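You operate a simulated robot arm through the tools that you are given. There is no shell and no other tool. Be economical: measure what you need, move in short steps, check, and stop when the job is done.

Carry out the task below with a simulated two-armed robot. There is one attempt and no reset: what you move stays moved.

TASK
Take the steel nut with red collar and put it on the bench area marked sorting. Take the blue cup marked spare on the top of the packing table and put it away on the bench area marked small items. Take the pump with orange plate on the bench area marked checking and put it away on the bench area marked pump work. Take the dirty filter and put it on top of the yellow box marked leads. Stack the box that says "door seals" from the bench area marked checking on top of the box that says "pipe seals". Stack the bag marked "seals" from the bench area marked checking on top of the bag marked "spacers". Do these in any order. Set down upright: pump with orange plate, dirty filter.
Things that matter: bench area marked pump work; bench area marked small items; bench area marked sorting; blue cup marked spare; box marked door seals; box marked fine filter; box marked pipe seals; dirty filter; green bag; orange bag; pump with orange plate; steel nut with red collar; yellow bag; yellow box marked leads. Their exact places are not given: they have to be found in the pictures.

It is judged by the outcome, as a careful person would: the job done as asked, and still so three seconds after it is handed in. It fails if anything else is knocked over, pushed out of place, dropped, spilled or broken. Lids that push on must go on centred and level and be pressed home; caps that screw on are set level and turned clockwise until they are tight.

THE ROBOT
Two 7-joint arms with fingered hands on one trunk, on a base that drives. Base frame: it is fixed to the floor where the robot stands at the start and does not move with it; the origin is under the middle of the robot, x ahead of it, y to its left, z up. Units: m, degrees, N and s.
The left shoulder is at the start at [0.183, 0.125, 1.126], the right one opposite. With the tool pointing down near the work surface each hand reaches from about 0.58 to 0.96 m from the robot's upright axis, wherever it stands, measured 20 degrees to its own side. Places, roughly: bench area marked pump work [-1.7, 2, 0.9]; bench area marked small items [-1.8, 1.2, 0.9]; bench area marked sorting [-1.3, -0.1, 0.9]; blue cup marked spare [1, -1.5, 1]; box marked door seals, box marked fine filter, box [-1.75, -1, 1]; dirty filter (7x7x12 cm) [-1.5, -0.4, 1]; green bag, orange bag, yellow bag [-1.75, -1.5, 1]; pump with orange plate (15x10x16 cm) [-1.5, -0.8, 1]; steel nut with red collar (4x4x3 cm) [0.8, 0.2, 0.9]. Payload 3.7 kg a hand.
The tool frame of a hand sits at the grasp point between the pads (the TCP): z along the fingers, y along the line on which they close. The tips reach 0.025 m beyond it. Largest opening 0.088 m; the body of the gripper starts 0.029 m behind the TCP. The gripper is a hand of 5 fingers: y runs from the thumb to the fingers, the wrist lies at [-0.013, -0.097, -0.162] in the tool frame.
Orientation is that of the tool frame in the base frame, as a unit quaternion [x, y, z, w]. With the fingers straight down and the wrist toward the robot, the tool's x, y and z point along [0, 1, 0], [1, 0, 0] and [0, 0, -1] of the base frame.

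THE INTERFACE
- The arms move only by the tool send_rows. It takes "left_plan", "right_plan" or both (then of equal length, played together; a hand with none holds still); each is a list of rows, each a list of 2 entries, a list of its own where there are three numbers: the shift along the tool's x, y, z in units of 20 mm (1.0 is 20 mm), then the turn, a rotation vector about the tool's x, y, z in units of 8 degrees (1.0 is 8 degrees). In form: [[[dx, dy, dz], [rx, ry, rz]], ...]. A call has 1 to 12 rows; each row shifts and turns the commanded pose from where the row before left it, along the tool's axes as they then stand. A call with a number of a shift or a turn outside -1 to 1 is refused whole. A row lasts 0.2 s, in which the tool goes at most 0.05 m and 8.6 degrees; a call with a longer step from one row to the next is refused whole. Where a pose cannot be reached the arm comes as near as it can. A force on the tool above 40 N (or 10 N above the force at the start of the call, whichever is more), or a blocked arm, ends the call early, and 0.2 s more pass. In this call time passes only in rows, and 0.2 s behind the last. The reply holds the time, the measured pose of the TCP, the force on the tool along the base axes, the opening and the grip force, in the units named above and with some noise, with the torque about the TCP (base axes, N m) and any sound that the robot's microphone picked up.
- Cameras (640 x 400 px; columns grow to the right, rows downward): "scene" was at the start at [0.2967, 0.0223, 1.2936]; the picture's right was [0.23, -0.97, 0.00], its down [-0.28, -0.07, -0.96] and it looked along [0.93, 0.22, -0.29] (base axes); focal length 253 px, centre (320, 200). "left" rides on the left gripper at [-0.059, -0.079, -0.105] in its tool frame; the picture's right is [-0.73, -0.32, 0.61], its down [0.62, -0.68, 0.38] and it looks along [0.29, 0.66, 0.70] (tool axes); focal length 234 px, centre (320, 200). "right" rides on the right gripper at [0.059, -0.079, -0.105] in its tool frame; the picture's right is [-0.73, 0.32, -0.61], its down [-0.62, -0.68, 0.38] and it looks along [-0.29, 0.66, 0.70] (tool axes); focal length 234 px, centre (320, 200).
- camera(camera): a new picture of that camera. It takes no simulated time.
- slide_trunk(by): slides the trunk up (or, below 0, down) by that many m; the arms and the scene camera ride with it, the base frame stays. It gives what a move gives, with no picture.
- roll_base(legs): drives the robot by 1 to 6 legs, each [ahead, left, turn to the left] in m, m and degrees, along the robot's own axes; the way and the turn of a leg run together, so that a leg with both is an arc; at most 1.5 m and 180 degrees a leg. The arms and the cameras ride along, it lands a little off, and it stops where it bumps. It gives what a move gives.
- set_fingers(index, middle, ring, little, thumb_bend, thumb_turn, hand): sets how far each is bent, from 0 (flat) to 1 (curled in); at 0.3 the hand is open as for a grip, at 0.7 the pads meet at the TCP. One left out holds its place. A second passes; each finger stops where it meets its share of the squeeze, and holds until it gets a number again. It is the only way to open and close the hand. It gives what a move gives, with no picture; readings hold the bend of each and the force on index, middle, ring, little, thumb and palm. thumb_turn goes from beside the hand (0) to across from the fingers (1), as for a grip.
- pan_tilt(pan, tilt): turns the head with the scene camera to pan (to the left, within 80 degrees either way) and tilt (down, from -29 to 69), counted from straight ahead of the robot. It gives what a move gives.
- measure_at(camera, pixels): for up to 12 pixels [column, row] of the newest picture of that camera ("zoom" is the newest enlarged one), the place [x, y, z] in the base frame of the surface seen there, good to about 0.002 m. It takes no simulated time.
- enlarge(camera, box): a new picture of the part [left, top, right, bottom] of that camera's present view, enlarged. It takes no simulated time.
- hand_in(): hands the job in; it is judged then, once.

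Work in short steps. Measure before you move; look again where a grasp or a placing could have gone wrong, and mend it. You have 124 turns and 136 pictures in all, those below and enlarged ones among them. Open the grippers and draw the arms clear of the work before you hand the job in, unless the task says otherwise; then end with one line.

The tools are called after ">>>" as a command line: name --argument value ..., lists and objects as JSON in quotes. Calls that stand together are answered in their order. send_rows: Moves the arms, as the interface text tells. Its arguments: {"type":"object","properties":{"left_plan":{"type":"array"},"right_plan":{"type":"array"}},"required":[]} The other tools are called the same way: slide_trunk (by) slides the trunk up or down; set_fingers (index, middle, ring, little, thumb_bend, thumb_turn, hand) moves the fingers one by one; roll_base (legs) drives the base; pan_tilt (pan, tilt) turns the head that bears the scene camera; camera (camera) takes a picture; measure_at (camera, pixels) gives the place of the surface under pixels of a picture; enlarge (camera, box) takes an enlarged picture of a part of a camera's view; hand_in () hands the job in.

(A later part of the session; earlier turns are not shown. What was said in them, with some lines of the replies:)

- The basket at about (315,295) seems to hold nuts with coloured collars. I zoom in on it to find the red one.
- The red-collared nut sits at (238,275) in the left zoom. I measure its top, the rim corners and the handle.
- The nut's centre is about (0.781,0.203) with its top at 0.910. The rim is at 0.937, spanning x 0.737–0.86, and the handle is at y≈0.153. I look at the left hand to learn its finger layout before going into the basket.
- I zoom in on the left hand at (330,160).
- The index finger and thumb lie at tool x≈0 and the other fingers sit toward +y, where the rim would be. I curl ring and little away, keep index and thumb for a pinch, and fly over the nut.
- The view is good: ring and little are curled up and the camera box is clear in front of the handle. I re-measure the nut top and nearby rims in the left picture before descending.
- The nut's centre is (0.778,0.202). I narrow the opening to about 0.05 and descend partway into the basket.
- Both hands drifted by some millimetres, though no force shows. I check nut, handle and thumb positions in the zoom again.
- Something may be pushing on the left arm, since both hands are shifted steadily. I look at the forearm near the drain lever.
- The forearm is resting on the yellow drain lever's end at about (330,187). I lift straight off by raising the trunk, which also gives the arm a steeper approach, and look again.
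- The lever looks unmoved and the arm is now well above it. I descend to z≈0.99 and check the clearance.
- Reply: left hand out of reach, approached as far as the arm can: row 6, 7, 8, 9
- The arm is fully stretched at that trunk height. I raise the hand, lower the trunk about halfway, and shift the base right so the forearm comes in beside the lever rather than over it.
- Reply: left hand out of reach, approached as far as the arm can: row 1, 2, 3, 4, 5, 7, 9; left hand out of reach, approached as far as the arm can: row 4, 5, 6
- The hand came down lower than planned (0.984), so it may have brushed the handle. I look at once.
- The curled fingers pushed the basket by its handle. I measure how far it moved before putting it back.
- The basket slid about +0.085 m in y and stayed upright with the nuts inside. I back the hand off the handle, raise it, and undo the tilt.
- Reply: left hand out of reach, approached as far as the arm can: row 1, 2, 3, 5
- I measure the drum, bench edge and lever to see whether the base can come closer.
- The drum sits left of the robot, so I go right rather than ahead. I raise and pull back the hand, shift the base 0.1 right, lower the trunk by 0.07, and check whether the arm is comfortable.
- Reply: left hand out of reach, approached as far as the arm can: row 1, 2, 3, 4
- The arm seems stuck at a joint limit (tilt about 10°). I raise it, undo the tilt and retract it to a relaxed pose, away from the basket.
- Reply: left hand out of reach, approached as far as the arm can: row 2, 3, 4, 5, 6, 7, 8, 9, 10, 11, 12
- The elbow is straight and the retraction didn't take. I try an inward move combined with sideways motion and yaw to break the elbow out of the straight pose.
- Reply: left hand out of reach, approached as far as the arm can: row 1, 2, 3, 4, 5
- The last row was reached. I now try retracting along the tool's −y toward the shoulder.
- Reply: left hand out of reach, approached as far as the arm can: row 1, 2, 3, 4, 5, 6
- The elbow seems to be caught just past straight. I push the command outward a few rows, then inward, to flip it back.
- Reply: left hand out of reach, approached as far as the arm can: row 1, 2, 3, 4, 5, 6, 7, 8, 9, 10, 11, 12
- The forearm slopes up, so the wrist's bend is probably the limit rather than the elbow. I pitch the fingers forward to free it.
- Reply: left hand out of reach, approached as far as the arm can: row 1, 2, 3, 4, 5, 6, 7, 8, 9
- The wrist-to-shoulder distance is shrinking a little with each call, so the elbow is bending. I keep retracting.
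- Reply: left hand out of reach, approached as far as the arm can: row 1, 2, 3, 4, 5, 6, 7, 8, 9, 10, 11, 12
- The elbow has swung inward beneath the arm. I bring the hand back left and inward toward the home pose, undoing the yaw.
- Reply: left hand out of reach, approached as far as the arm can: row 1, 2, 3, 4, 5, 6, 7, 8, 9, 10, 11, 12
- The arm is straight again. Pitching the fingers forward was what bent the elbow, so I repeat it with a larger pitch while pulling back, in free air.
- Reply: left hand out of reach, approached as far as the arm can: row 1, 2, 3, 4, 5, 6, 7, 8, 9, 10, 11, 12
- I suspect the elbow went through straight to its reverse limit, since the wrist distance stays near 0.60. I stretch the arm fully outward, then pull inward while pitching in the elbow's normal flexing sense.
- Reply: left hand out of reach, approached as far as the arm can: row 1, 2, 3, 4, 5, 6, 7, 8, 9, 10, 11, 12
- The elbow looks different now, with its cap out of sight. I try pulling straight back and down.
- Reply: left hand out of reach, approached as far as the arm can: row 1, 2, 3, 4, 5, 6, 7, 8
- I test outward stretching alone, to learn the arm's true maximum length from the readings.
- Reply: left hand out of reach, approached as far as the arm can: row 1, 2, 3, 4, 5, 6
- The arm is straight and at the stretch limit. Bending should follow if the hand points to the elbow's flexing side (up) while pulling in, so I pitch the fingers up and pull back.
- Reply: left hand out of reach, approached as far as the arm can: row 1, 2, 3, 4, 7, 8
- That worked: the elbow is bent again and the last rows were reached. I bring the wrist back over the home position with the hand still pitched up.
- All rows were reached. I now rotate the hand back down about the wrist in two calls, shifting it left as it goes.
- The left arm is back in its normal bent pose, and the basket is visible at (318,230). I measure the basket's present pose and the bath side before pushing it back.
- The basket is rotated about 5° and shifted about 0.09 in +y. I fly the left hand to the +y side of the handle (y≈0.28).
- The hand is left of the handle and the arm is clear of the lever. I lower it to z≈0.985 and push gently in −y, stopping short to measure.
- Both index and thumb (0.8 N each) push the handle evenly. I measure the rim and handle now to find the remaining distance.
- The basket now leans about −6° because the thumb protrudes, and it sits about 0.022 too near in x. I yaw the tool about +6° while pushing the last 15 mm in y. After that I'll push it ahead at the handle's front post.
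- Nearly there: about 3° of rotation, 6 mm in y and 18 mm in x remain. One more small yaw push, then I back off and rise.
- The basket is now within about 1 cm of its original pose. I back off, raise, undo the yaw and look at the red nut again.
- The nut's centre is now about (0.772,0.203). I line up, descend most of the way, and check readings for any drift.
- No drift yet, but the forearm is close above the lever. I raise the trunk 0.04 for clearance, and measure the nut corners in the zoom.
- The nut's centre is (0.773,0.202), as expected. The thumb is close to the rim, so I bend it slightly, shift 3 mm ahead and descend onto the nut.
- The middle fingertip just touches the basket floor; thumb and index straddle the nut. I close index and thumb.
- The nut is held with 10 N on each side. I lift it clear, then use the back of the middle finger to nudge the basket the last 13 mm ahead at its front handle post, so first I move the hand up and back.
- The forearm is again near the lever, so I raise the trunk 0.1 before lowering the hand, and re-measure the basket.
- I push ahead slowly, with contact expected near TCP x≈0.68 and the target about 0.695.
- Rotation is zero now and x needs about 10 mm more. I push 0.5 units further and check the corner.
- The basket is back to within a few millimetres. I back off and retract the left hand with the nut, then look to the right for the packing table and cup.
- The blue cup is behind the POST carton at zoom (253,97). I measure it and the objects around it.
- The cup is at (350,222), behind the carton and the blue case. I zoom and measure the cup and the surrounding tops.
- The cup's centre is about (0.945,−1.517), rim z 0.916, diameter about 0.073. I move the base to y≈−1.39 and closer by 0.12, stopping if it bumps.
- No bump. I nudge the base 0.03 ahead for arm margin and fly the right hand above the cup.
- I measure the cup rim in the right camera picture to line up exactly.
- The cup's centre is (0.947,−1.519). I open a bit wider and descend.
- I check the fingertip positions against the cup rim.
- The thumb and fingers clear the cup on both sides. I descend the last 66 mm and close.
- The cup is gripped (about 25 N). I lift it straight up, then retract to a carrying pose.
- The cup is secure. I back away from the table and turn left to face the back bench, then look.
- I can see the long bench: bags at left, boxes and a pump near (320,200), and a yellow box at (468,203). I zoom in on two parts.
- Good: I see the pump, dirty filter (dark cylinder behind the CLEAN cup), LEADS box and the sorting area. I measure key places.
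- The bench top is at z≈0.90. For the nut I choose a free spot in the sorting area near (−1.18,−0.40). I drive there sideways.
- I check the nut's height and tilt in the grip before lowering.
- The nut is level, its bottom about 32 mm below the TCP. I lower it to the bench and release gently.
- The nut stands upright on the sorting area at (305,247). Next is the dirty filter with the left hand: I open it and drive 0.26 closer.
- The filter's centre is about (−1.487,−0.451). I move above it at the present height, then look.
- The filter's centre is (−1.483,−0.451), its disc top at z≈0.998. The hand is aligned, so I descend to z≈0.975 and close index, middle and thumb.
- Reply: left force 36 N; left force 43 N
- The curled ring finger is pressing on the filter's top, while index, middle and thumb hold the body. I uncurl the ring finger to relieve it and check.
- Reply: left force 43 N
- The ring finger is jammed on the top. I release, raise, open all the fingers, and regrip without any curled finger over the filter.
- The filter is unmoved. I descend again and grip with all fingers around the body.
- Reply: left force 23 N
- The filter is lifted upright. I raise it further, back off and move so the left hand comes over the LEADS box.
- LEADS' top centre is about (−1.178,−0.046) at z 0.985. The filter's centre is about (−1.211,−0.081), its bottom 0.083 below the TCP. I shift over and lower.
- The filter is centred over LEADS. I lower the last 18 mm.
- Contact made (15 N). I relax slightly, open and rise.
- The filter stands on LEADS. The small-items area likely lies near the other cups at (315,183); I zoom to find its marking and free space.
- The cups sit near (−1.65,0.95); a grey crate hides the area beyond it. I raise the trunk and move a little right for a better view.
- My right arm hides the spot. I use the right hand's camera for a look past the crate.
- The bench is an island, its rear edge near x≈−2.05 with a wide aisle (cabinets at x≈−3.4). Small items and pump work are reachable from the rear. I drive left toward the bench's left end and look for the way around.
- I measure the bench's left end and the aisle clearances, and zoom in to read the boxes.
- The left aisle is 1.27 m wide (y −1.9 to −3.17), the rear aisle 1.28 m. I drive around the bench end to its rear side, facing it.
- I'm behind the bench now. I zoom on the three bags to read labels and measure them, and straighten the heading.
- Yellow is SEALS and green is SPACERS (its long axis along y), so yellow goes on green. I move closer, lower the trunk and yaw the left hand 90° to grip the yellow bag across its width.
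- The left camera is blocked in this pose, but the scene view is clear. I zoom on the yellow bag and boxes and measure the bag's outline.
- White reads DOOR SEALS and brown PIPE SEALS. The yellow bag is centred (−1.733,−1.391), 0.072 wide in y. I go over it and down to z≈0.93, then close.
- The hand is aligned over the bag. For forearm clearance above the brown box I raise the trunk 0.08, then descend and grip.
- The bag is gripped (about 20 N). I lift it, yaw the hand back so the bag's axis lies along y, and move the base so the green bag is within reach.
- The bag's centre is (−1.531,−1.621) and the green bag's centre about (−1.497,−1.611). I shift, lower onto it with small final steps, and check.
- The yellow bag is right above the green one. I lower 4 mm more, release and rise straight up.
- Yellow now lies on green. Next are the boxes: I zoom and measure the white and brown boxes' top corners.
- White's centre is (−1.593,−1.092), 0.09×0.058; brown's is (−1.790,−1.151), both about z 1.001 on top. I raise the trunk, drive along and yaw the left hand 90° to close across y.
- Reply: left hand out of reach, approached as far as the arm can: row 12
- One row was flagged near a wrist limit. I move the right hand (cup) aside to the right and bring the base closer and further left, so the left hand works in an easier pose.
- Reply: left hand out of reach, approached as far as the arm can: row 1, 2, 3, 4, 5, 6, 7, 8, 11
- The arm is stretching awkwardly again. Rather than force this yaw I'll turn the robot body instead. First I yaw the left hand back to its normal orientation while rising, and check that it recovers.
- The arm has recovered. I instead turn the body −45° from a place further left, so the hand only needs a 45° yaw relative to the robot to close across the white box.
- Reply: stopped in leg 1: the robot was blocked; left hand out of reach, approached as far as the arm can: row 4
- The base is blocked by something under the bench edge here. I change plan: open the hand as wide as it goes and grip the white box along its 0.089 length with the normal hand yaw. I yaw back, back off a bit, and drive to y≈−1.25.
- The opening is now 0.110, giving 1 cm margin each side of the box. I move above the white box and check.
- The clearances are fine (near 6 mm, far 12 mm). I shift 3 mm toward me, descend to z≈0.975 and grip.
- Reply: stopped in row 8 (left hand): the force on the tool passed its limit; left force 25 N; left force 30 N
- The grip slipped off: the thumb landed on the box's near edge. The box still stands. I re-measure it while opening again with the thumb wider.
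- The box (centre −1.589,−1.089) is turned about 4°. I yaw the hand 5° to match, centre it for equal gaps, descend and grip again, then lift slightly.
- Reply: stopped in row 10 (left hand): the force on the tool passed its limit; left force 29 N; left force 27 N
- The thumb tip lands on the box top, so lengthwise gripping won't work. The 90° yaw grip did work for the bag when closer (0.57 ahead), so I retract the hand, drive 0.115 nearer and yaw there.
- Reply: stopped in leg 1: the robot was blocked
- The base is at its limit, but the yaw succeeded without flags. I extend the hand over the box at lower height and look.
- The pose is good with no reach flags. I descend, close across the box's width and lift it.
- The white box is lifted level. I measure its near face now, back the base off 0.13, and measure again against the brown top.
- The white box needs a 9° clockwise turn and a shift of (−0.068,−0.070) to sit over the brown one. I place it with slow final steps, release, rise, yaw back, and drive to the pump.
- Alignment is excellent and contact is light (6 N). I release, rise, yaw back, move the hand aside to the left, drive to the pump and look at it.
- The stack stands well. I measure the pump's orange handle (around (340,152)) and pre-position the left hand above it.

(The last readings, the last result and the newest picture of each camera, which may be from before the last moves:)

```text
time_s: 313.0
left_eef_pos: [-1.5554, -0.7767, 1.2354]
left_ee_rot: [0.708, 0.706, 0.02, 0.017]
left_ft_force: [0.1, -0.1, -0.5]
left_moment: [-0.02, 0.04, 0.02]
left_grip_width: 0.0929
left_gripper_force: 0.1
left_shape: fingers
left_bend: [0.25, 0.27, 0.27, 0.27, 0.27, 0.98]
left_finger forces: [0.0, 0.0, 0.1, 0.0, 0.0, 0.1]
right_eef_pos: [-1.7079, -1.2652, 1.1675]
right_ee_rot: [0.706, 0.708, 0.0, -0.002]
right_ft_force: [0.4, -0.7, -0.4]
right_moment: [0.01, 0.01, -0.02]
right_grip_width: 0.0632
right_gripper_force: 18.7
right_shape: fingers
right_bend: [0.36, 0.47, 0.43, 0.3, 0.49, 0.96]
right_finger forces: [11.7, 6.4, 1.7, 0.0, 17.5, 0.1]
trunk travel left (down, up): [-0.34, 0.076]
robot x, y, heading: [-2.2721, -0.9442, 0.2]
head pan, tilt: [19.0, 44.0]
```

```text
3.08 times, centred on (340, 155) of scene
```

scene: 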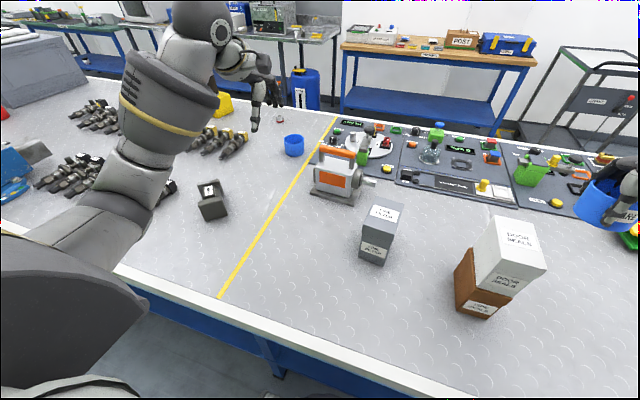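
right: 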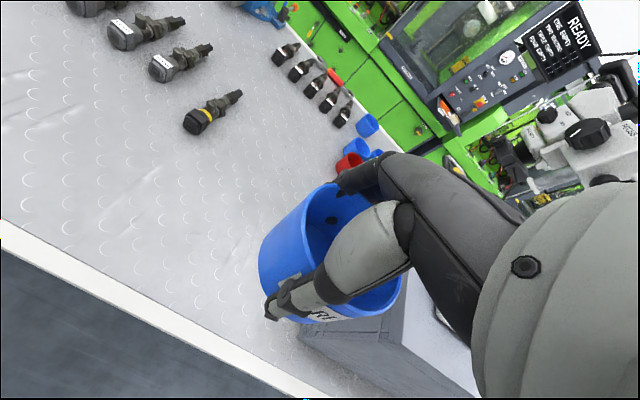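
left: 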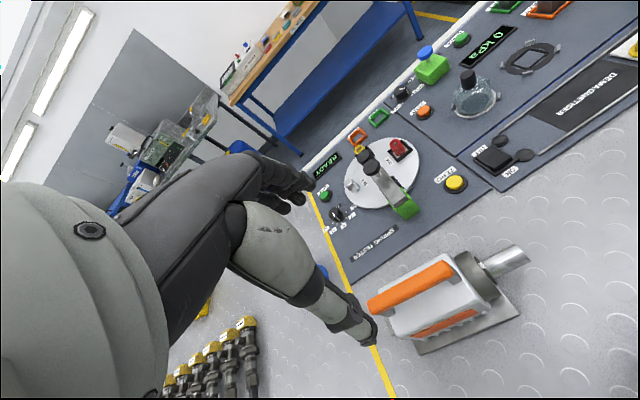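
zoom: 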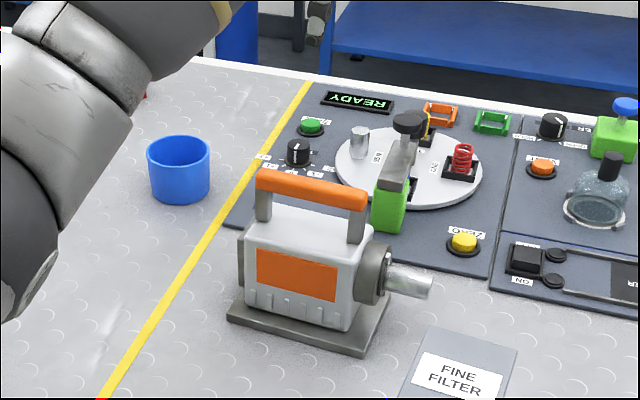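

The handle bar is centred (−1.55,−0.768), top z 1.058. I grip it, lift the pump high, back off and drive along the rear aisle to y≈1.6, then look at the drop areas.

>>> send_rows --left_plan '[[[-0.65, 0.3, 0.5], [0.37, 0, 0]], [[0, 0, 1], [0, 0, 0]], [[0, 0, 1], [0, 0, 0]], [[0, 0, 1], [0, 0, 0]], [[0, 0, 1], [0, 0, 0]], [[0, 0, 1], [0, 0, 0]], [[0, 0, 1], [0, 0, 0]], [[0, 0, 1], [0, 0, 0]], [[0, 0, 1], [0, 0, 0]], [[0, 0, 1], [0, 0, 0]]]'

>>> set_fingers --hand "left" --index 0.85 --middle 0.85 --ring 0.85 --little 0.85 --thumb_bend 0.85

>>> send_rows --left_plan '[[[0, 0, -0.5], [0, 0, 0]], [[0, 0, -1], [0, 0, 0]], [[0, 0, -1], [0, 0, 0]], [[0, 0, -1], [0, 0, 0]], [[0, 0, -1], [0, 0, 0]], [[0, 0, -1], [0, 0, 0]], [[0, 0, -1], [0, 0, 0]], [[0, -1, -1], [0, 0, 0]], [[0, -1, -0.5], [0, 0, 0]], [[0, -1, 0], [0, 0, 0]], [[0, -1, 0], [0, 0, 0]], [[0, -1, 0], [0, 0, 0]]]'

>>> enlarge --camera "scene" --box '[250, 70, 430, 240]'

>>> slide_trunk --by 0.07

>>> roll_base --legs '[[-0.33, 0, 0], [0, 1.3, 0], [0, 1.25, 0], [0.2, 0, 0]]'

>>> pan_tilt --pan 15 --tilt 35

>>> camera --camera "scene"

>>> measure_at --camera "scene" --pixels '[[320, 300], [250, 300], [400, 300], [320, 260], [400, 260], [480, 300], [480, 260], [250, 260], [200, 260], [560, 300], [320, 230], [400, 230]]'

>>> pan_tilt --pan -25 --tilt 40

>>> camera --camera "scene"

```text
time_s: 315.2
left_eef_pos: [-1.5519, -0.7875, 1.0471]
left_ee_rot: [0.709, 0.706, 0.001, -0.001]
left_ft_force: [0.5, -0.7, 0.4]
left_moment: [0.0, -0.01, 0.04]
left_grip_width: 0.0931
left_gripper_force: 0.0
left_shape: fingers
left_bend: [0.25, 0.27, 0.27, 0.27, 0.27, 0.98]
left_finger forces: [0.0, 0.0, 0.0, 0.0, 0.1, 0.0]
right_eef_pos: [-1.7088, -1.2639, 1.1682]
right_ee_rot: [0.707, 0.707, 0.0, -0.002]
right_ft_force: [0.0, 0.2, -0.4]
right_moment: [0.04, 0.0, 0.0]
right_grip_width: 0.0632
right_gripper_force: 18.8
right_shape: fingers
right_bend: [0.36, 0.47, 0.43, 0.3, 0.49, 0.96]
right_finger forces: [11.7, 6.4, 1.8, 0.0, 17.4, 0.0]
trunk travel left (down, up): [-0.34, 0.076]
robot x, y, heading: [-2.2744, -0.9421, -0.1]
head pan, tilt: [19.0, 44.0]
```

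```text
time_s: 316.2
left_eef_pos: [-1.5504, -0.7867, 1.0458]
left_ee_rot: [0.708, 0.706, 0.001, -0.003]
left_ft_force: [0.5, 1.7, -13.6]
left_moment: [-0.18, -0.21, -0.04]
left_grip_width: 0.0001
left_gripper_force: 9.2
left_shape: fingers
left_bend: [0.79, 0.84, 0.83, 0.84, 0.75, 0.96]
left_finger forces: [1.7, 3.5, 6.0, 4.9, 2.6, 0.0]
right_eef_pos: [-1.7079, -1.2642, 1.1667]
right_ee_rot: [0.706, 0.708, -0.002, -0.002]
right_ft_force: [0.3, 0.5, -1.3]
right_moment: [-0.01, 0.01, -0.01]
right_grip_width: 0.0633
right_gripper_force: 18.2
right_shape: fingers
right_bend: [0.36, 0.47, 0.43, 0.3, 0.49, 0.96]
right_finger forces: [11.6, 6.5, 1.8, 0.0, 17.3, 0.0]
trunk travel left (down, up): [-0.34, 0.076]
robot x, y, heading: [-2.2679, -0.9467, 0.1]
head pan, tilt: [19.0, 44.0]
```

```text
time_s: 318.8
left_eef_pos: [-1.6491, -0.7888, 1.2053]
left_ee_rot: [0.708, 0.706, 0.001, -0.002]
left_ft_force: [-0.6, 0.0, -14.3]
left_moment: [-0.2, -0.15, -0.03]
left_grip_width: 0.0
left_gripper_force: 9.9
left_shape: fingers
left_bend: [0.79, 0.84, 0.83, 0.84, 0.75, 0.96]
left_finger forces: [1.6, 3.4, 6.1, 6.2, 1.9, 0.0]
right_eef_pos: [-1.7093, -1.2644, 1.168]
right_ee_rot: [0.706, 0.708, -0.001, -0.003]
right_ft_force: [0.2, -0.2, -0.6]
right_moment: [0.02, -0.01, 0.03]
right_grip_width: 0.0631
right_gripper_force: 18.6
right_shape: fingers
right_bend: [0.36, 0.47, 0.43, 0.3, 0.49, 0.96]
right_finger forces: [11.8, 6.4, 1.9, 0.0, 17.4, 0.0]
trunk travel left (down, up): [-0.34, 0.076]
robot x, y, heading: [-2.2695, -0.9444, 0.2]
head pan, tilt: [19.0, 44.0]
```

```text
2.35 times, centred on (340, 155) of scene
```

zoom: 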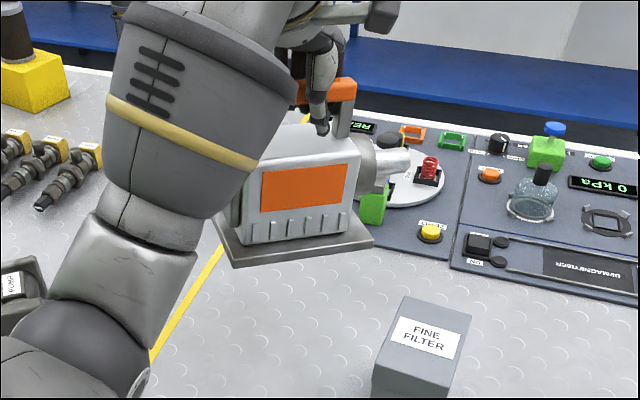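

```text
time_s: 319.9
left_eef_pos: [-1.6484, -0.7871, 1.2771]
left_ee_rot: [0.708, 0.707, 0.001, -0.001]
left_ft_force: [-1.0, -0.7, -13.6]
left_moment: [-0.2, -0.14, 0.01]
left_grip_width: 0.0002
left_gripper_force: 9.6
left_shape: fingers
left_bend: [0.79, 0.84, 0.83, 0.84, 0.75, 0.96]
left_finger forces: [1.4, 2.8, 6.2, 7.2, 1.6, 0.1]
right_eef_pos: [-1.7077, -1.2643, 1.2365]
right_ee_rot: [0.706, 0.708, 0.0, -0.002]
right_ft_force: [0.9, -0.1, -0.4]
right_moment: [0.06, 0.0, 0.01]
right_grip_width: 0.0633
right_gripper_force: 18.2
right_shape: fingers
right_bend: [0.36, 0.47, 0.43, 0.3, 0.49, 0.96]
right_finger forces: [11.7, 6.3, 1.7, 0.0, 17.3, 0.0]
trunk travel left (down, up): [-0.41, 0.006]
robot x, y, heading: [-2.272, -0.9436, 0.0]
head pan, tilt: [19.0, 44.0]
```

```text
time_s: 335.1
left_eef_pos: [-1.7699, 1.7025, 1.2775]
left_ee_rot: [0.718, 0.696, 0.001, -0.002]
left_ft_force: [-1.1, -0.6, -13.8]
left_moment: [-0.24, -0.09, 0.03]
left_grip_width: 0.0
left_gripper_force: 10.1
left_shape: fingers
left_bend: [0.79, 0.84, 0.83, 0.84, 0.75, 0.96]
left_finger forces: [1.8, 3.1, 6.1, 6.6, 2.3, 0.0]
right_eef_pos: [-1.841, 1.2263, 1.2386]
right_ee_rot: [0.716, 0.698, 0.0, -0.002]
right_ft_force: [0.7, 0.8, -0.6]
right_moment: [0.03, -0.04, -0.01]
right_grip_width: 0.0632
right_gripper_force: 18.7
right_shape: fingers
right_bend: [0.36, 0.47, 0.43, 0.3, 0.49, 0.96]
right_finger forces: [11.7, 6.4, 1.9, 0.0, 17.3, 0.0]
trunk travel left (down, up): [-0.41, 0.006]
robot x, y, heading: [-2.396, 1.5612, -1.5]
head pan, tilt: [19.0, 44.0]
```

```text
time_s: 335.8
left_eef_pos: [-1.7695, 1.7014, 1.2762]
left_ee_rot: [0.718, 0.696, 0.0, -0.003]
left_ft_force: [0.0, 1.2, -13.4]
left_moment: [-0.19, -0.16, 0.0]
left_grip_width: 0.0
left_gripper_force: 9.4
left_shape: fingers
left_bend: [0.79, 0.84, 0.83, 0.84, 0.75, 0.96]
left_finger forces: [1.3, 3.8, 5.8, 5.2, 3.2, 0.0]
right_eef_pos: [-1.8421, 1.2267, 1.2365]
right_ee_rot: [0.716, 0.698, -0.001, -0.002]
right_ft_force: [0.0, -0.2, 0.4]
right_moment: [0.0, 0.02, 0.02]
right_grip_width: 0.0631
right_gripper_force: 18.8
right_shape: fingers
right_bend: [0.36, 0.47, 0.43, 0.3, 0.49, 0.96]
right_finger forces: [11.5, 6.3, 1.9, 0.1, 17.4, 0.0]
trunk travel left (down, up): [-0.41, 0.006]
robot x, y, heading: [-2.3946, 1.56, -1.8]
head pan, tilt: [15.0, 35.0]
```

```text
18 pictures are left
```

scene: 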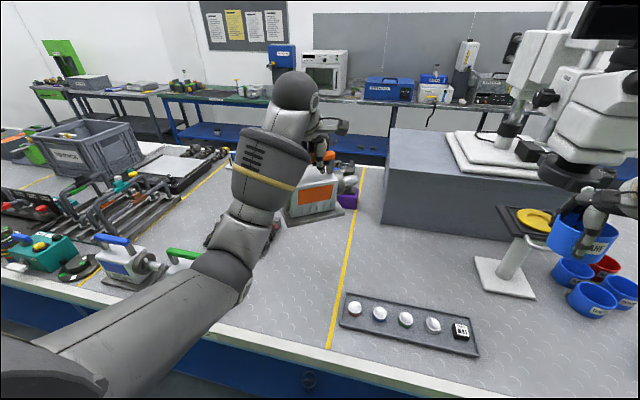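

```text
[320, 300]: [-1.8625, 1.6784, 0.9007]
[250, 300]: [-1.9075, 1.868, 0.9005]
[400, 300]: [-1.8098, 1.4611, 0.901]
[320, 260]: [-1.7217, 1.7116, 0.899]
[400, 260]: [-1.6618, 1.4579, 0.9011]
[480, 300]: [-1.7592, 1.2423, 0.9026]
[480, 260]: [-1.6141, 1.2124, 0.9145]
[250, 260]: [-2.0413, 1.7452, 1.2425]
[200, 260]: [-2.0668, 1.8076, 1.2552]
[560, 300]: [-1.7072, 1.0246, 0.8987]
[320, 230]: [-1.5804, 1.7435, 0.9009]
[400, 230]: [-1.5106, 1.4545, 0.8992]
```

```text
time_s: 336.9
left_eef_pos: [-1.7694, 1.7014, 1.2771]
left_ee_rot: [0.718, 0.696, 0.0, -0.002]
left_ft_force: [0.5, -0.9, -13.2]
left_moment: [-0.22, -0.17, -0.02]
left_grip_width: 0.0
left_gripper_force: 9.5
left_shape: fingers
left_bend: [0.79, 0.84, 0.83, 0.84, 0.75, 0.96]
left_finger forces: [1.4, 3.6, 5.9, 5.6, 2.7, 0.0]
right_eef_pos: [-1.8404, 1.2275, 1.2369]
right_ee_rot: [0.716, 0.698, 0.0, -0.002]
right_ft_force: [-0.8, 0.1, -1.4]
right_moment: [0.04, 0.0, -0.02]
right_grip_width: 0.0626
right_gripper_force: 18.5
right_shape: fingers
right_bend: [0.36, 0.47, 0.43, 0.3, 0.49, 0.96]
right_finger forces: [11.6, 6.3, 1.8, 0.0, 17.4, 0.1]
trunk travel left (down, up): [-0.41, 0.006]
robot x, y, heading: [-2.3966, 1.5599, -1.9]
head pan, tilt: [-25.0, 40.0]
```

```text
17 pictures are left
5 turns are left
```

scene: 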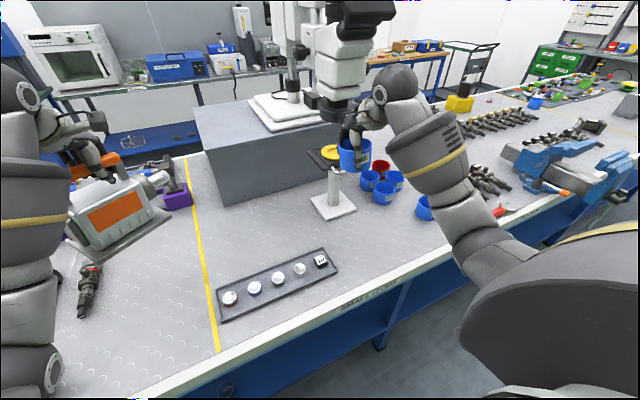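

The label SMALL ITEMS is on the rear edge right of the yellow line; pump work lies left of it. I measure free spots, the cups, the tray, the line and the small tools near the pump spot.

>>> measure_at --camera "scene" --pixels '[[370, 235], [345, 235], [390, 225], [318, 215], [355, 212], [337, 265], [310, 250], [385, 200], [425, 212], [425, 240], [205, 290], [192, 200]]'

>>> measure_at --camera "scene" --pixels '[[88, 290], [95, 265], [82, 318], [140, 280], [120, 320], [160, 250], [180, 185], [165, 310], [100, 350], [188, 240], [150, 205], [105, 262]]'

>>> pan_tilt --pan 40 --tilt 35

>>> camera --camera "scene"

>>> camera --camera "left"

>>> measure_at --camera "left" --pixels '[[450, 350], [500, 300], [550, 250], [400, 380], [350, 390], [600, 200], [300, 390], [500, 380], [560, 330], [450, 300], [250, 380], [600, 300]]'

>>> camera --camera "right"

```text
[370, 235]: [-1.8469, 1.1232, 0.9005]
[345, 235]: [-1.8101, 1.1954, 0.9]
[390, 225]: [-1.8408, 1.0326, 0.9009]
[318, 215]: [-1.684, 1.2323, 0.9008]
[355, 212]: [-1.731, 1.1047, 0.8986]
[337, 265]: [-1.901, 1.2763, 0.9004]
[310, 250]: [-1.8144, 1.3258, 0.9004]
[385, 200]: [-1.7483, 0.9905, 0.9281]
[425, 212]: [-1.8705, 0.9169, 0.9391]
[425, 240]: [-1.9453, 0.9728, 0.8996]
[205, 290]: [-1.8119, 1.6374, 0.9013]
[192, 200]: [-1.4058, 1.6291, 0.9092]
```

```text
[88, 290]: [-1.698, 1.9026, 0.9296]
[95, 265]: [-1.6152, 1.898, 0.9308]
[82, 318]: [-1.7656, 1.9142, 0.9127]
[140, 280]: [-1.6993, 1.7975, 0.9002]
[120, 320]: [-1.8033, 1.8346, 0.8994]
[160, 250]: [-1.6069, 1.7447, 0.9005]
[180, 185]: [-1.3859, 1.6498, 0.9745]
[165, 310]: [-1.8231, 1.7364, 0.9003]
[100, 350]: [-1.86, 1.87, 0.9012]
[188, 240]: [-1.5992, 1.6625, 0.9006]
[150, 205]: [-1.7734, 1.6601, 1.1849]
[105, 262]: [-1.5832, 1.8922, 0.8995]
```

```text
time_s: 338.3
left_eef_pos: [-1.7692, 1.7016, 1.2765]
left_ee_rot: [0.718, 0.696, 0.001, -0.003]
left_ft_force: [-1.4, -0.1, -14.0]
left_moment: [-0.24, -0.13, 0.04]
left_grip_width: 0.0003
left_gripper_force: 9.6
left_shape: fingers
left_bend: [0.79, 0.84, 0.83, 0.84, 0.75, 0.96]
left_finger forces: [1.4, 3.1, 5.9, 6.4, 2.5, 0.0]
right_eef_pos: [-1.8422, 1.2259, 1.2377]
right_ee_rot: [0.716, 0.698, -0.001, -0.003]
right_ft_force: [0.4, 0.0, -0.7]
right_moment: [0.0, -0.01, -0.01]
right_grip_width: 0.063
right_gripper_force: 18.5
right_shape: fingers
right_bend: [0.36, 0.47, 0.43, 0.3, 0.49, 0.96]
right_finger forces: [11.6, 6.3, 1.8, 0.1, 17.3, 0.1]
trunk travel left (down, up): [-0.41, 0.006]
robot x, y, heading: [-2.3998, 1.5639, -1.9]
head pan, tilt: [40.0, 35.0]
```

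```text
16 pictures are left
```

scene: 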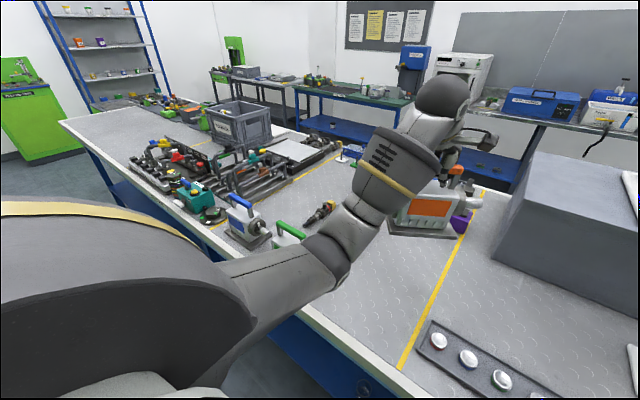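

```text
15 pictures are left
```

left: 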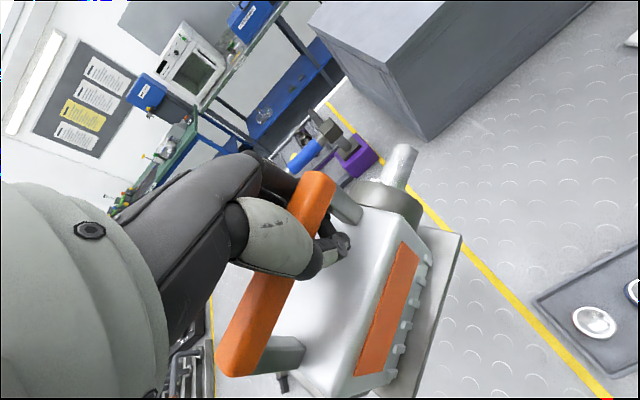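

```text
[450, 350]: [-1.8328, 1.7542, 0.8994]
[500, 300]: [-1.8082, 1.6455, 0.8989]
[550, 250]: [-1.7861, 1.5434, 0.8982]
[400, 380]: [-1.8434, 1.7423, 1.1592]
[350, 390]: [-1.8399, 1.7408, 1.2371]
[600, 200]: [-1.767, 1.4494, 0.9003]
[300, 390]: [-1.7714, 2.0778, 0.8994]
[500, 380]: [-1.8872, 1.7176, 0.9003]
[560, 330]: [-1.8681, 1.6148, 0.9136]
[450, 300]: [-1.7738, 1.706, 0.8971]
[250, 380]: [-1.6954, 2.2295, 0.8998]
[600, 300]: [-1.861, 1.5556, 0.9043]
```

```text
14 pictures are left
4 turns are left
```

right: 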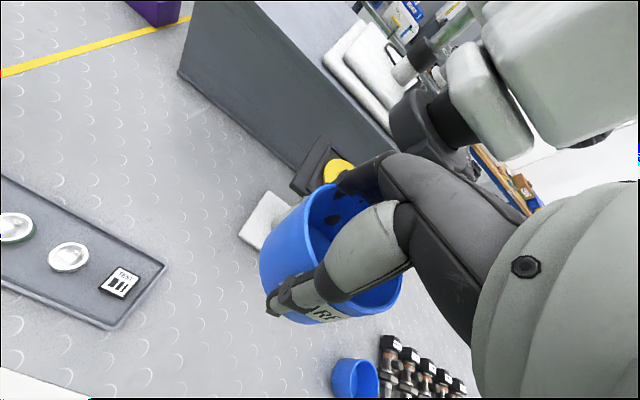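

The pump and cup spots are clear: cup at about (−1.83,1.17), pump around (−1.72,1.78). I measure the pump's hang angle from the pictures, and place the cup now.

>>> measure_at --camera "left" --pixels '[[456, 238], [400, 390], [405, 150], [318, 182], [225, 360], [415, 250], [372, 370], [435, 300], [430, 225], [300, 360], [360, 220]]'

>>> measure_at --camera "scene" --pixels '[[392, 233], [425, 236], [455, 237], [405, 215], [445, 216], [410, 200], [448, 203], [455, 172], [470, 200]]'

>>> send_rows --right_plan '[[[-0.8, 0.2, 0], [0, 0, 0]], [[-0.8, 0.2, 0], [0, 0, 0]], [[-0.7, 0.2, 0], [0, 0, 0]], [[0, 0, 1], [0, 0, 0]], [[0, 0, 1], [0, 0, 0]], [[0, 0, 1], [0, 0, 0]], [[0, 0, 1], [0, 0, 0]], [[0, 0, 1], [0, 0, 0]], [[0, 0, 1], [0, 0, 0]], [[0, 0, 1], [0, 0, 0]], [[0, 0, 1], [0, 0, 0]], [[0, 0, 1], [0, 0, 0]]]'

>>> send_rows --right_plan '[[[0, 0, 1], [0, 0, 0]], [[0, 0, 1], [0, 0, 0]], [[0, 0, 1], [0, 0, 0]], [[0, 0, 1], [0, 0, 0]], [[0, 0, 1], [0, 0, 0]], [[0, 0, 0.4], [0, 0, 0]], [[0, 0, 0.25], [0, 0, 0]], [[0, 0, 0.2], [0, 0, 0]]]'

>>> camera --camera "right"

>>> set_fingers --hand "right" --index 0.26 --middle 0.26 --ring 0.26 --little 0.26 --thumb_bend 0.24

>>> send_rows --right_plan '[[[0, 0, -0.4], [0, 0, 0]], [[0, 0, -1], [0, 0, 0]], [[0, 0, -1], [0, 0, 0]], [[0, 0, -1], [0, 0, 0]], [[0, 0, -1], [0, 0, 0]], [[0, 0, -1], [0, 0, 0]], [[0, 0, -1], [0, 0, 0]], [[0, 0, -1], [0, 0, 0]], [[0, -1, -1], [0, 0, 0]], [[0, -1, -1], [0, 0, 0]], [[0, -1, -1], [0, 0, 0]], [[0, -1, -1], [0, 0, 0]]]'

>>> camera --camera "right"

>>> pan_tilt --pan 15 --tilt 35

>>> camera --camera "scene"

>>> enlarge --camera "scene" --box '[220, 110, 400, 280]'

```text
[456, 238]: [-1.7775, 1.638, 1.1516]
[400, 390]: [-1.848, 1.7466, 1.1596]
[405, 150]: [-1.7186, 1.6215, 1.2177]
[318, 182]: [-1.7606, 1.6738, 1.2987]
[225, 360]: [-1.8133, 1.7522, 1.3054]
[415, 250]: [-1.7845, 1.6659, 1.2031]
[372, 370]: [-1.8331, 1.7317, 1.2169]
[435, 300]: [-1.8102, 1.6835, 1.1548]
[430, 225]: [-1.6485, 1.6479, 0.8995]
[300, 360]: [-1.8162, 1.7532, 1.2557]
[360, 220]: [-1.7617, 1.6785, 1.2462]
```

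```text
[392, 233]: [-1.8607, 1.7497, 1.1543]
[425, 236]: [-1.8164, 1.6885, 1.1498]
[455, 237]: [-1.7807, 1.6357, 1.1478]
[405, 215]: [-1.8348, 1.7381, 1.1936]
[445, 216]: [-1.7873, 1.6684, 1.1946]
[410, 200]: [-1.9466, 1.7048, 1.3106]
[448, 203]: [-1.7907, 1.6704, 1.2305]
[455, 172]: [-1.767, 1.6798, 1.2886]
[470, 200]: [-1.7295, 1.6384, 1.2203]
```

```text
time_s: 340.9
left_eef_pos: [-1.7681, 1.7019, 1.2777]
left_ee_rot: [0.718, 0.696, 0.0, -0.002]
left_ft_force: [0.4, -0.2, -13.4]
left_moment: [-0.2, -0.14, 0.03]
left_grip_width: 0.0
left_gripper_force: 9.9
left_shape: fingers
left_bend: [0.79, 0.84, 0.83, 0.84, 0.75, 0.96]
left_finger forces: [1.5, 3.2, 6.0, 6.3, 2.4, 0.0]
right_eef_pos: [-1.8332, 1.1815, 1.0577]
right_ee_rot: [0.716, 0.698, -0.001, -0.002]
right_ft_force: [0.3, 0.0, -0.6]
right_moment: [0.02, -0.02, 0.0]
right_grip_width: 0.0625
right_gripper_force: 18.7
right_shape: fingers
right_bend: [0.37, 0.47, 0.43, 0.3, 0.49, 0.96]
right_finger forces: [11.2, 6.2, 1.8, 0.0, 17.0, 0.1]
trunk travel left (down, up): [-0.41, 0.006]
robot x, y, heading: [-2.3947, 1.5595, -1.5]
head pan, tilt: [40.0, 35.0]
```

```text
time_s: 342.7
left_eef_pos: [-1.7717, 1.7027, 1.278]
left_ee_rot: [0.718, 0.696, 0.001, -0.001]
left_ft_force: [-0.3, 0.6, -13.1]
left_moment: [-0.22, -0.13, -0.01]
left_grip_width: 0.0
left_gripper_force: 9.7
left_shape: fingers
left_bend: [0.79, 0.84, 0.83, 0.84, 0.75, 0.96]
left_finger forces: [1.7, 3.2, 5.9, 6.0, 2.5, 0.1]
right_eef_pos: [-1.832, 1.1823, 0.9451]
right_ee_rot: [0.716, 0.698, 0.001, 0.001]
right_ft_force: [-4.1, 0.3, 13.4]
right_moment: [-0.06, -0.23, 0.02]
right_grip_width: 0.0621
right_gripper_force: 19.4
right_shape: fingers
right_bend: [0.37, 0.47, 0.43, 0.3, 0.49, 0.96]
right_finger forces: [11.0, 6.1, 1.6, 0.0, 20.0, 0.0]
trunk travel left (down, up): [-0.41, 0.006]
robot x, y, heading: [-2.3937, 1.5608, -1.6]
head pan, tilt: [40.0, 35.0]
```

```text
13 pictures are left
```

right: 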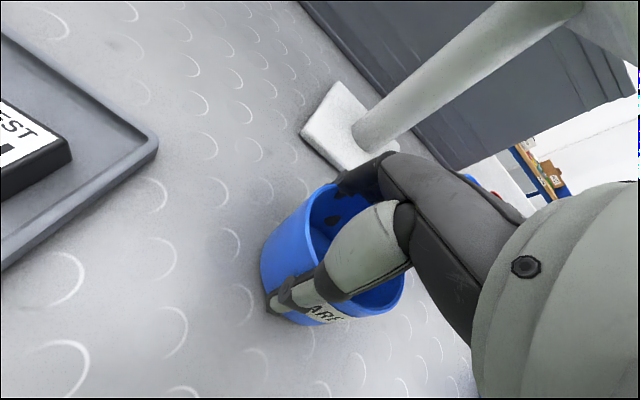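

```text
time_s: 343.7
left_eef_pos: [-1.7697, 1.7029, 1.2782]
left_ee_rot: [0.718, 0.696, 0.0, -0.002]
left_ft_force: [-1.0, 0.0, -14.5]
left_moment: [-0.22, -0.14, 0.02]
left_grip_width: 0.0
left_gripper_force: 10.1
left_shape: fingers
left_bend: [0.79, 0.84, 0.83, 0.84, 0.75, 0.96]
left_finger forces: [1.5, 3.4, 5.8, 6.2, 2.4, 0.1]
right_eef_pos: [-1.8332, 1.1791, 0.9414]
right_ee_rot: [0.716, 0.698, -0.001, -0.002]
right_ft_force: [-0.3, -0.1, 0.4]
right_moment: [0.0, -0.01, 0.0]
right_grip_width: 0.0939
right_gripper_force: 0.0
right_shape: fingers
right_bend: [0.26, 0.26, 0.26, 0.26, 0.24, 0.97]
right_finger forces: [0.0, 0.1, 0.0, 0.0, 0.3, 0.1]
trunk travel left (down, up): [-0.41, 0.006]
robot x, y, heading: [-2.397, 1.5599, -1.8]
head pan, tilt: [40.0, 35.0]
```

```text
time_s: 346.3
left_eef_pos: [-1.7693, 1.7021, 1.2763]
left_ee_rot: [0.719, 0.695, 0.001, -0.001]
left_ft_force: [-0.7, -0.6, -13.3]
left_moment: [-0.23, -0.12, 0.02]
left_grip_width: 0.0
left_gripper_force: 9.3
left_shape: fingers
left_bend: [0.79, 0.84, 0.83, 0.84, 0.75, 0.96]
left_finger forces: [1.7, 3.1, 5.9, 6.1, 2.4, 0.0]
right_eef_pos: [-1.9126, 1.185, 1.1712]
right_ee_rot: [0.716, 0.698, -0.001, -0.002]
right_ft_force: [0.0, -0.4, -0.5]
right_moment: [-0.04, -0.02, 0.03]
right_grip_width: 0.094
right_gripper_force: 0.0
right_shape: fingers
right_bend: [0.26, 0.26, 0.26, 0.26, 0.24, 0.97]
right_finger forces: [0.1, 0.1, 0.1, 0.1, 0.0, 0.0]
trunk travel left (down, up): [-0.41, 0.006]
robot x, y, heading: [-2.3959, 1.563, -1.5]
head pan, tilt: [40.0, 35.0]
```

```text
12 pictures are left
```

right: 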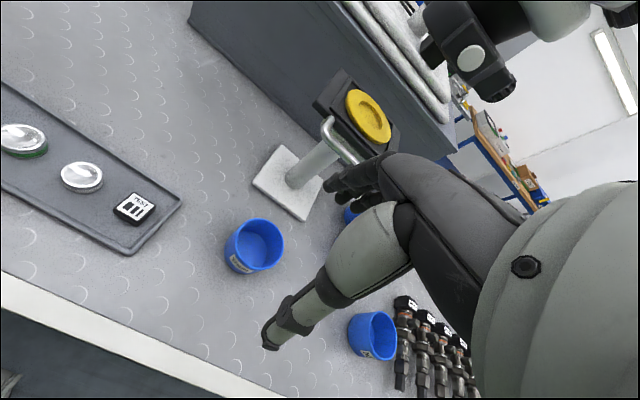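

```text
time_s: 347.1
left_eef_pos: [-1.769, 1.703, 1.2773]
left_ee_rot: [0.718, 0.696, 0.001, -0.003]
left_ft_force: [0.2, 0.2, -14.4]
left_moment: [-0.23, -0.13, -0.01]
left_grip_width: 0.0
left_gripper_force: 9.9
left_shape: fingers
left_bend: [0.79, 0.84, 0.83, 0.84, 0.75, 0.96]
left_finger forces: [1.5, 3.5, 6.0, 5.8, 2.6, 0.0]
right_eef_pos: [-1.912, 1.1837, 1.1702]
right_ee_rot: [0.717, 0.698, 0.0, -0.003]
right_ft_force: [-0.9, 0.4, -0.2]
right_moment: [0.01, 0.01, -0.03]
right_grip_width: 0.0939
right_gripper_force: 0.1
right_shape: fingers
right_bend: [0.26, 0.26, 0.26, 0.26, 0.24, 0.97]
right_finger forces: [0.1, 0.0, 0.0, 0.1, 0.1, 0.1]
trunk travel left (down, up): [-0.41, 0.006]
robot x, y, heading: [-2.3952, 1.5608, -1.6]
head pan, tilt: [15.0, 35.0]
```

```text
11 pictures are left
```

scene: 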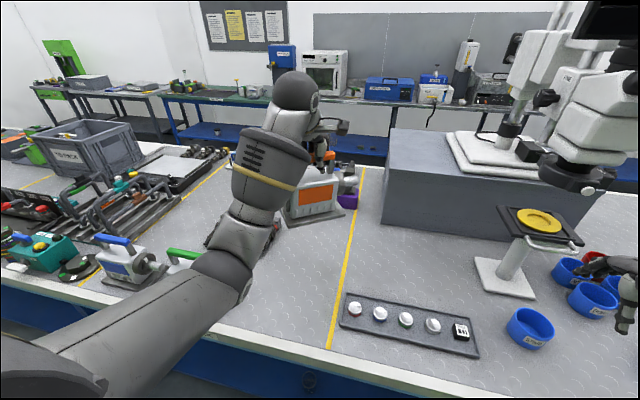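

```text
2.35 times, centred on (310, 195) of scene
3 turns are left
```

zoom: 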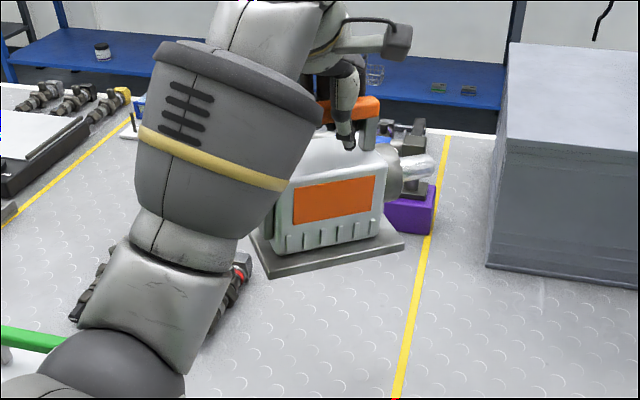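

The cup is set down upright in small items. The pump hangs upright (within 3°), its bottom about 0.137 below the TCP, so I shift it clear of the line, lower it gently, release, rise, draw back and look.

>>> send_rows --left_plan '[[[0.8, 0.3, 0], [0, 0, 0]], [[0.8, 0.3, 0], [0, 0, 0]], [[0.7, 0.3, 0], [0, 0, 0]], [[0, 0, 1], [0, 0, 0]], [[0, 0, 1], [0, 0, 0]], [[0, 0, 1], [0, 0, 0]], [[0, 0, 1], [0, 0, 0]], [[0, 0, 1], [0, 0, 0]], [[0, 0, 1], [0, 0, 0]], [[0, 0, 1], [0, 0, 0]], [[0, 0, 1], [0, 0, 0]], [[0, 0, 1], [0, 0, 0]]]'

>>> send_rows --left_plan '[[[0, 0, 0.9], [0, 0, 0]], [[0, 0, 0.7], [0, 0, 0]], [[0, 0, 0.4], [0, 0, 0]], [[0, 0, 0.3], [0, 0, 0]], [[0, 0, 0.25], [0, 0, 0]], [[0, 0, 0.2], [0, 0, 0]], [[0, 0, 0.15], [0, 0, 0]]]'

>>> set_fingers --hand "left" --index 0.5 --middle 0.5 --ring 0.5 --little 0.5 --thumb_bend 0.5

>>> set_fingers --hand "left" --index 0.22 --middle 0.22 --ring 0.22 --little 0.22 --thumb_bend 0.22

>>> send_rows --left_plan '[[[0, 0, -0.4], [0, 0, 0]], [[0, 0, -0.8], [0, 0, 0]], [[0, 0, -1], [0, 0, 0]], [[0, 0, -1], [0, 0, 0]], [[0, 0, -1], [0, 0, 0]], [[0, 0, -1], [0, 0, 0]], [[0, 0, -1], [0, 0, 0]], [[0, 0, -1], [0, 0, 0]], [[0, 0, -1], [0, 0, 0]], [[0, 0, -1], [0, 0, 0]], [[0, 0, -1], [0, 0, 0]], [[0, -0.5, -0.5], [0, 0, 0]]]'

>>> roll_base --legs '[[-0.3, 0, 0]]'

>>> camera --camera "scene"

>>> enlarge --camera "scene" --box '[200, 120, 420, 280]'

>>> camera --camera "left"

```text
time_s: 349.8
left_eef_pos: [-1.7517, 1.7506, 1.0958]
left_ee_rot: [0.718, 0.696, 0.0, -0.002]
left_ft_force: [0.3, -0.1, -13.9]
left_moment: [-0.22, -0.11, -0.02]
left_grip_width: 0.0
left_gripper_force: 9.9
left_shape: fingers
left_bend: [0.79, 0.84, 0.83, 0.84, 0.75, 0.96]
left_finger forces: [1.7, 3.1, 6.0, 6.2, 2.6, 0.1]
right_eef_pos: [-1.9118, 1.1846, 1.1701]
right_ee_rot: [0.716, 0.698, -0.001, -0.002]
right_ft_force: [-0.1, -0.3, 0.5]
right_moment: [0.0, 0.0, -0.02]
right_grip_width: 0.094
right_gripper_force: 0.1
right_shape: fingers
right_bend: [0.26, 0.26, 0.26, 0.26, 0.24, 0.97]
right_finger forces: [0.1, 0.1, 0.0, 0.0, 0.1, 0.0]
trunk travel left (down, up): [-0.41, 0.006]
robot x, y, heading: [-2.3977, 1.5626, -1.6]
head pan, tilt: [15.0, 35.0]
```

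```text
time_s: 351.4
left_eef_pos: [-1.7517, 1.7482, 1.039]
left_ee_rot: [0.718, 0.696, 0.001, -0.001]
left_ft_force: [0.0, -0.7, -13.6]
left_moment: [-0.19, -0.14, 0.02]
left_grip_width: 0.0
left_gripper_force: 9.8
left_shape: fingers
left_bend: [0.79, 0.84, 0.83, 0.84, 0.75, 0.96]
left_finger forces: [1.7, 3.4, 6.1, 5.8, 2.6, 0.1]
right_eef_pos: [-1.9121, 1.1839, 1.171]
right_ee_rot: [0.716, 0.698, 0.0, -0.002]
right_ft_force: [0.4, -0.7, 0.0]
right_moment: [0.02, 0.0, -0.03]
right_grip_width: 0.0938
right_gripper_force: 0.0
right_shape: fingers
right_bend: [0.26, 0.26, 0.26, 0.26, 0.24, 0.97]
right_finger forces: [0.1, 0.1, 0.1, 0.1, 0.1, 0.0]
trunk travel left (down, up): [-0.41, 0.006]
robot x, y, heading: [-2.3926, 1.5627, -1.5]
head pan, tilt: [15.0, 35.0]
```

```text
time_s: 352.4
left_eef_pos: [-1.7508, 1.7496, 1.0411]
left_ee_rot: [0.717, 0.697, 0.002, -0.001]
left_ft_force: [4.1, 5.9, 5.6]
left_moment: [-0.17, -0.06, 0.18]
left_grip_width: 0.0431
left_gripper_force: 3.6
left_shape: fingers
left_bend: [0.48, 0.5, 0.5, 0.5, 0.5, 0.97]
left_finger forces: [7.0, 0.0, 0.0, 0.1, 0.1, 0.0]
right_eef_pos: [-1.9133, 1.1854, 1.1714]
right_ee_rot: [0.716, 0.698, -0.001, -0.001]
right_ft_force: [0.3, 0.2, 0.6]
right_moment: [0.0, 0.03, 0.0]
right_grip_width: 0.094
right_gripper_force: 0.1
right_shape: fingers
right_bend: [0.26, 0.26, 0.26, 0.26, 0.24, 0.97]
right_finger forces: [0.1, 0.0, 0.1, 0.0, 0.1, 0.1]
trunk travel left (down, up): [-0.41, 0.006]
robot x, y, heading: [-2.3946, 1.5597, -1.6]
head pan, tilt: [15.0, 35.0]
```

```text
time_s: 353.4
left_eef_pos: [-1.7517, 1.7486, 1.04]
left_ee_rot: [0.718, 0.696, 0.001, -0.001]
left_ft_force: [-0.2, 0.5, -0.1]
left_moment: [-0.02, -0.02, -0.03]
left_grip_width: 0.0996
left_gripper_force: 0.1
left_shape: fingers
left_bend: [0.22, 0.22, 0.22, 0.22, 0.22, 0.97]
left_finger forces: [0.0, 0.0, 0.1, 0.1, 0.0, 0.1]
right_eef_pos: [-1.9142, 1.185, 1.1714]
right_ee_rot: [0.716, 0.698, -0.001, -0.001]
right_ft_force: [0.1, 0.3, 0.4]
right_moment: [-0.03, -0.05, 0.03]
right_grip_width: 0.094
right_gripper_force: 0.1
right_shape: fingers
right_bend: [0.26, 0.26, 0.26, 0.26, 0.24, 0.97]
right_finger forces: [0.0, 0.1, 0.0, 0.0, 0.0, 0.0]
trunk travel left (down, up): [-0.41, 0.006]
robot x, y, heading: [-2.3957, 1.5618, -1.6]
head pan, tilt: [15.0, 35.0]
```

```text
time_s: 355.9
left_eef_pos: [-1.7608, 1.7491, 1.2539]
left_ee_rot: [0.718, 0.696, 0.001, -0.001]
left_ft_force: [-0.4, 0.2, -1.1]
left_moment: [-0.04, 0.0, 0.02]
left_grip_width: 0.0998
left_gripper_force: 0.1
left_shape: fingers
left_bend: [0.22, 0.22, 0.22, 0.22, 0.22, 0.97]
left_finger forces: [0.0, 0.0, 0.0, 0.0, 0.1, 0.0]
right_eef_pos: [-1.9125, 1.1847, 1.1718]
right_ee_rot: [0.716, 0.698, 0.0, -0.002]
right_ft_force: [-1.2, 0.7, 0.6]
right_moment: [0.03, 0.05, 0.02]
right_grip_width: 0.0938
right_gripper_force: 0.0
right_shape: fingers
right_bend: [0.26, 0.26, 0.26, 0.26, 0.24, 0.97]
right_finger forces: [0.0, 0.0, 0.0, 0.0, 0.1, 0.0]
trunk travel left (down, up): [-0.41, 0.006]
robot x, y, heading: [-2.3918, 1.5596, -1.1]
head pan, tilt: [15.0, 35.0]
```

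```text
time_s: 358.0
left_eef_pos: [-2.0606, 1.7554, 1.254]
left_ee_rot: [0.719, 0.695, 0.002, -0.001]
left_ft_force: [-1.0, -0.5, -0.4]
left_moment: [0.0, -0.04, 0.01]
left_grip_width: 0.0995
left_gripper_force: 0.0
left_shape: fingers
left_bend: [0.22, 0.22, 0.22, 0.22, 0.22, 0.97]
left_finger forces: [0.1, 0.0, 0.1, 0.0, 0.0, 0.0]
right_eef_pos: [-2.2133, 1.1911, 1.1707]
right_ee_rot: [0.717, 0.697, 0.0, -0.002]
right_ft_force: [-0.7, -0.4, 0.5]
right_moment: [-0.01, 0.0, -0.01]
right_grip_width: 0.0939
right_gripper_force: 0.1
right_shape: fingers
right_bend: [0.26, 0.26, 0.26, 0.26, 0.24, 0.97]
right_finger forces: [0.0, 0.0, 0.0, 0.0, 0.1, 0.1]
trunk travel left (down, up): [-0.41, 0.006]
robot x, y, heading: [-2.6949, 1.5695, -1.7]
head pan, tilt: [15.0, 35.0]
```

```text
9 pictures are left
```

scene: 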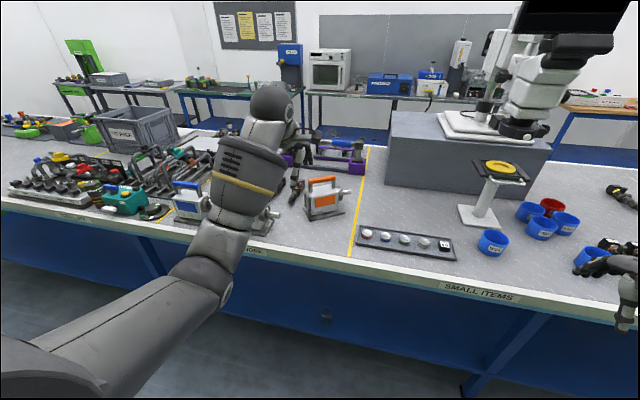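

```text
2.50 times, centred on (310, 200) of scene
```

zoom: 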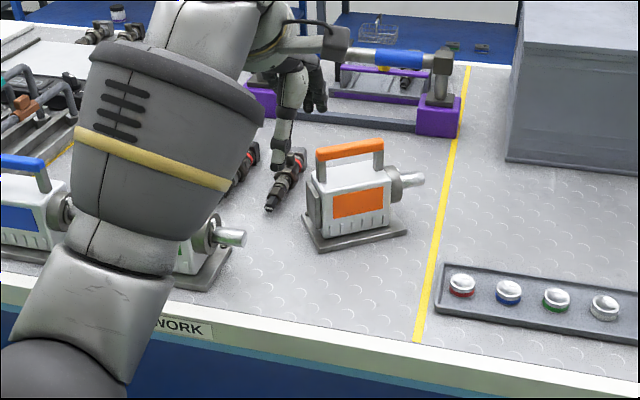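

```text
7 pictures are left
2 turns are left
```

left: 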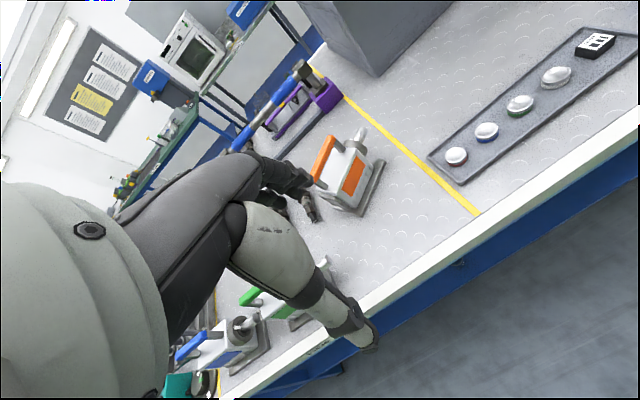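

The last pictures show the pump upright in pump work and the cup upright in small items. Both hands are open and clear of the bench, so I hand in the job.

>>> hand_in

```text
The job is handed in.
```

All six items are where you asked, with the pump and the dirty filter upright. While reaching for the nut I knocked the wire basket about 9 cm and pushed it back to within about 5 mm of its old place, and my forearm briefly rested on the drain lever, which looked unmoved afterwards.
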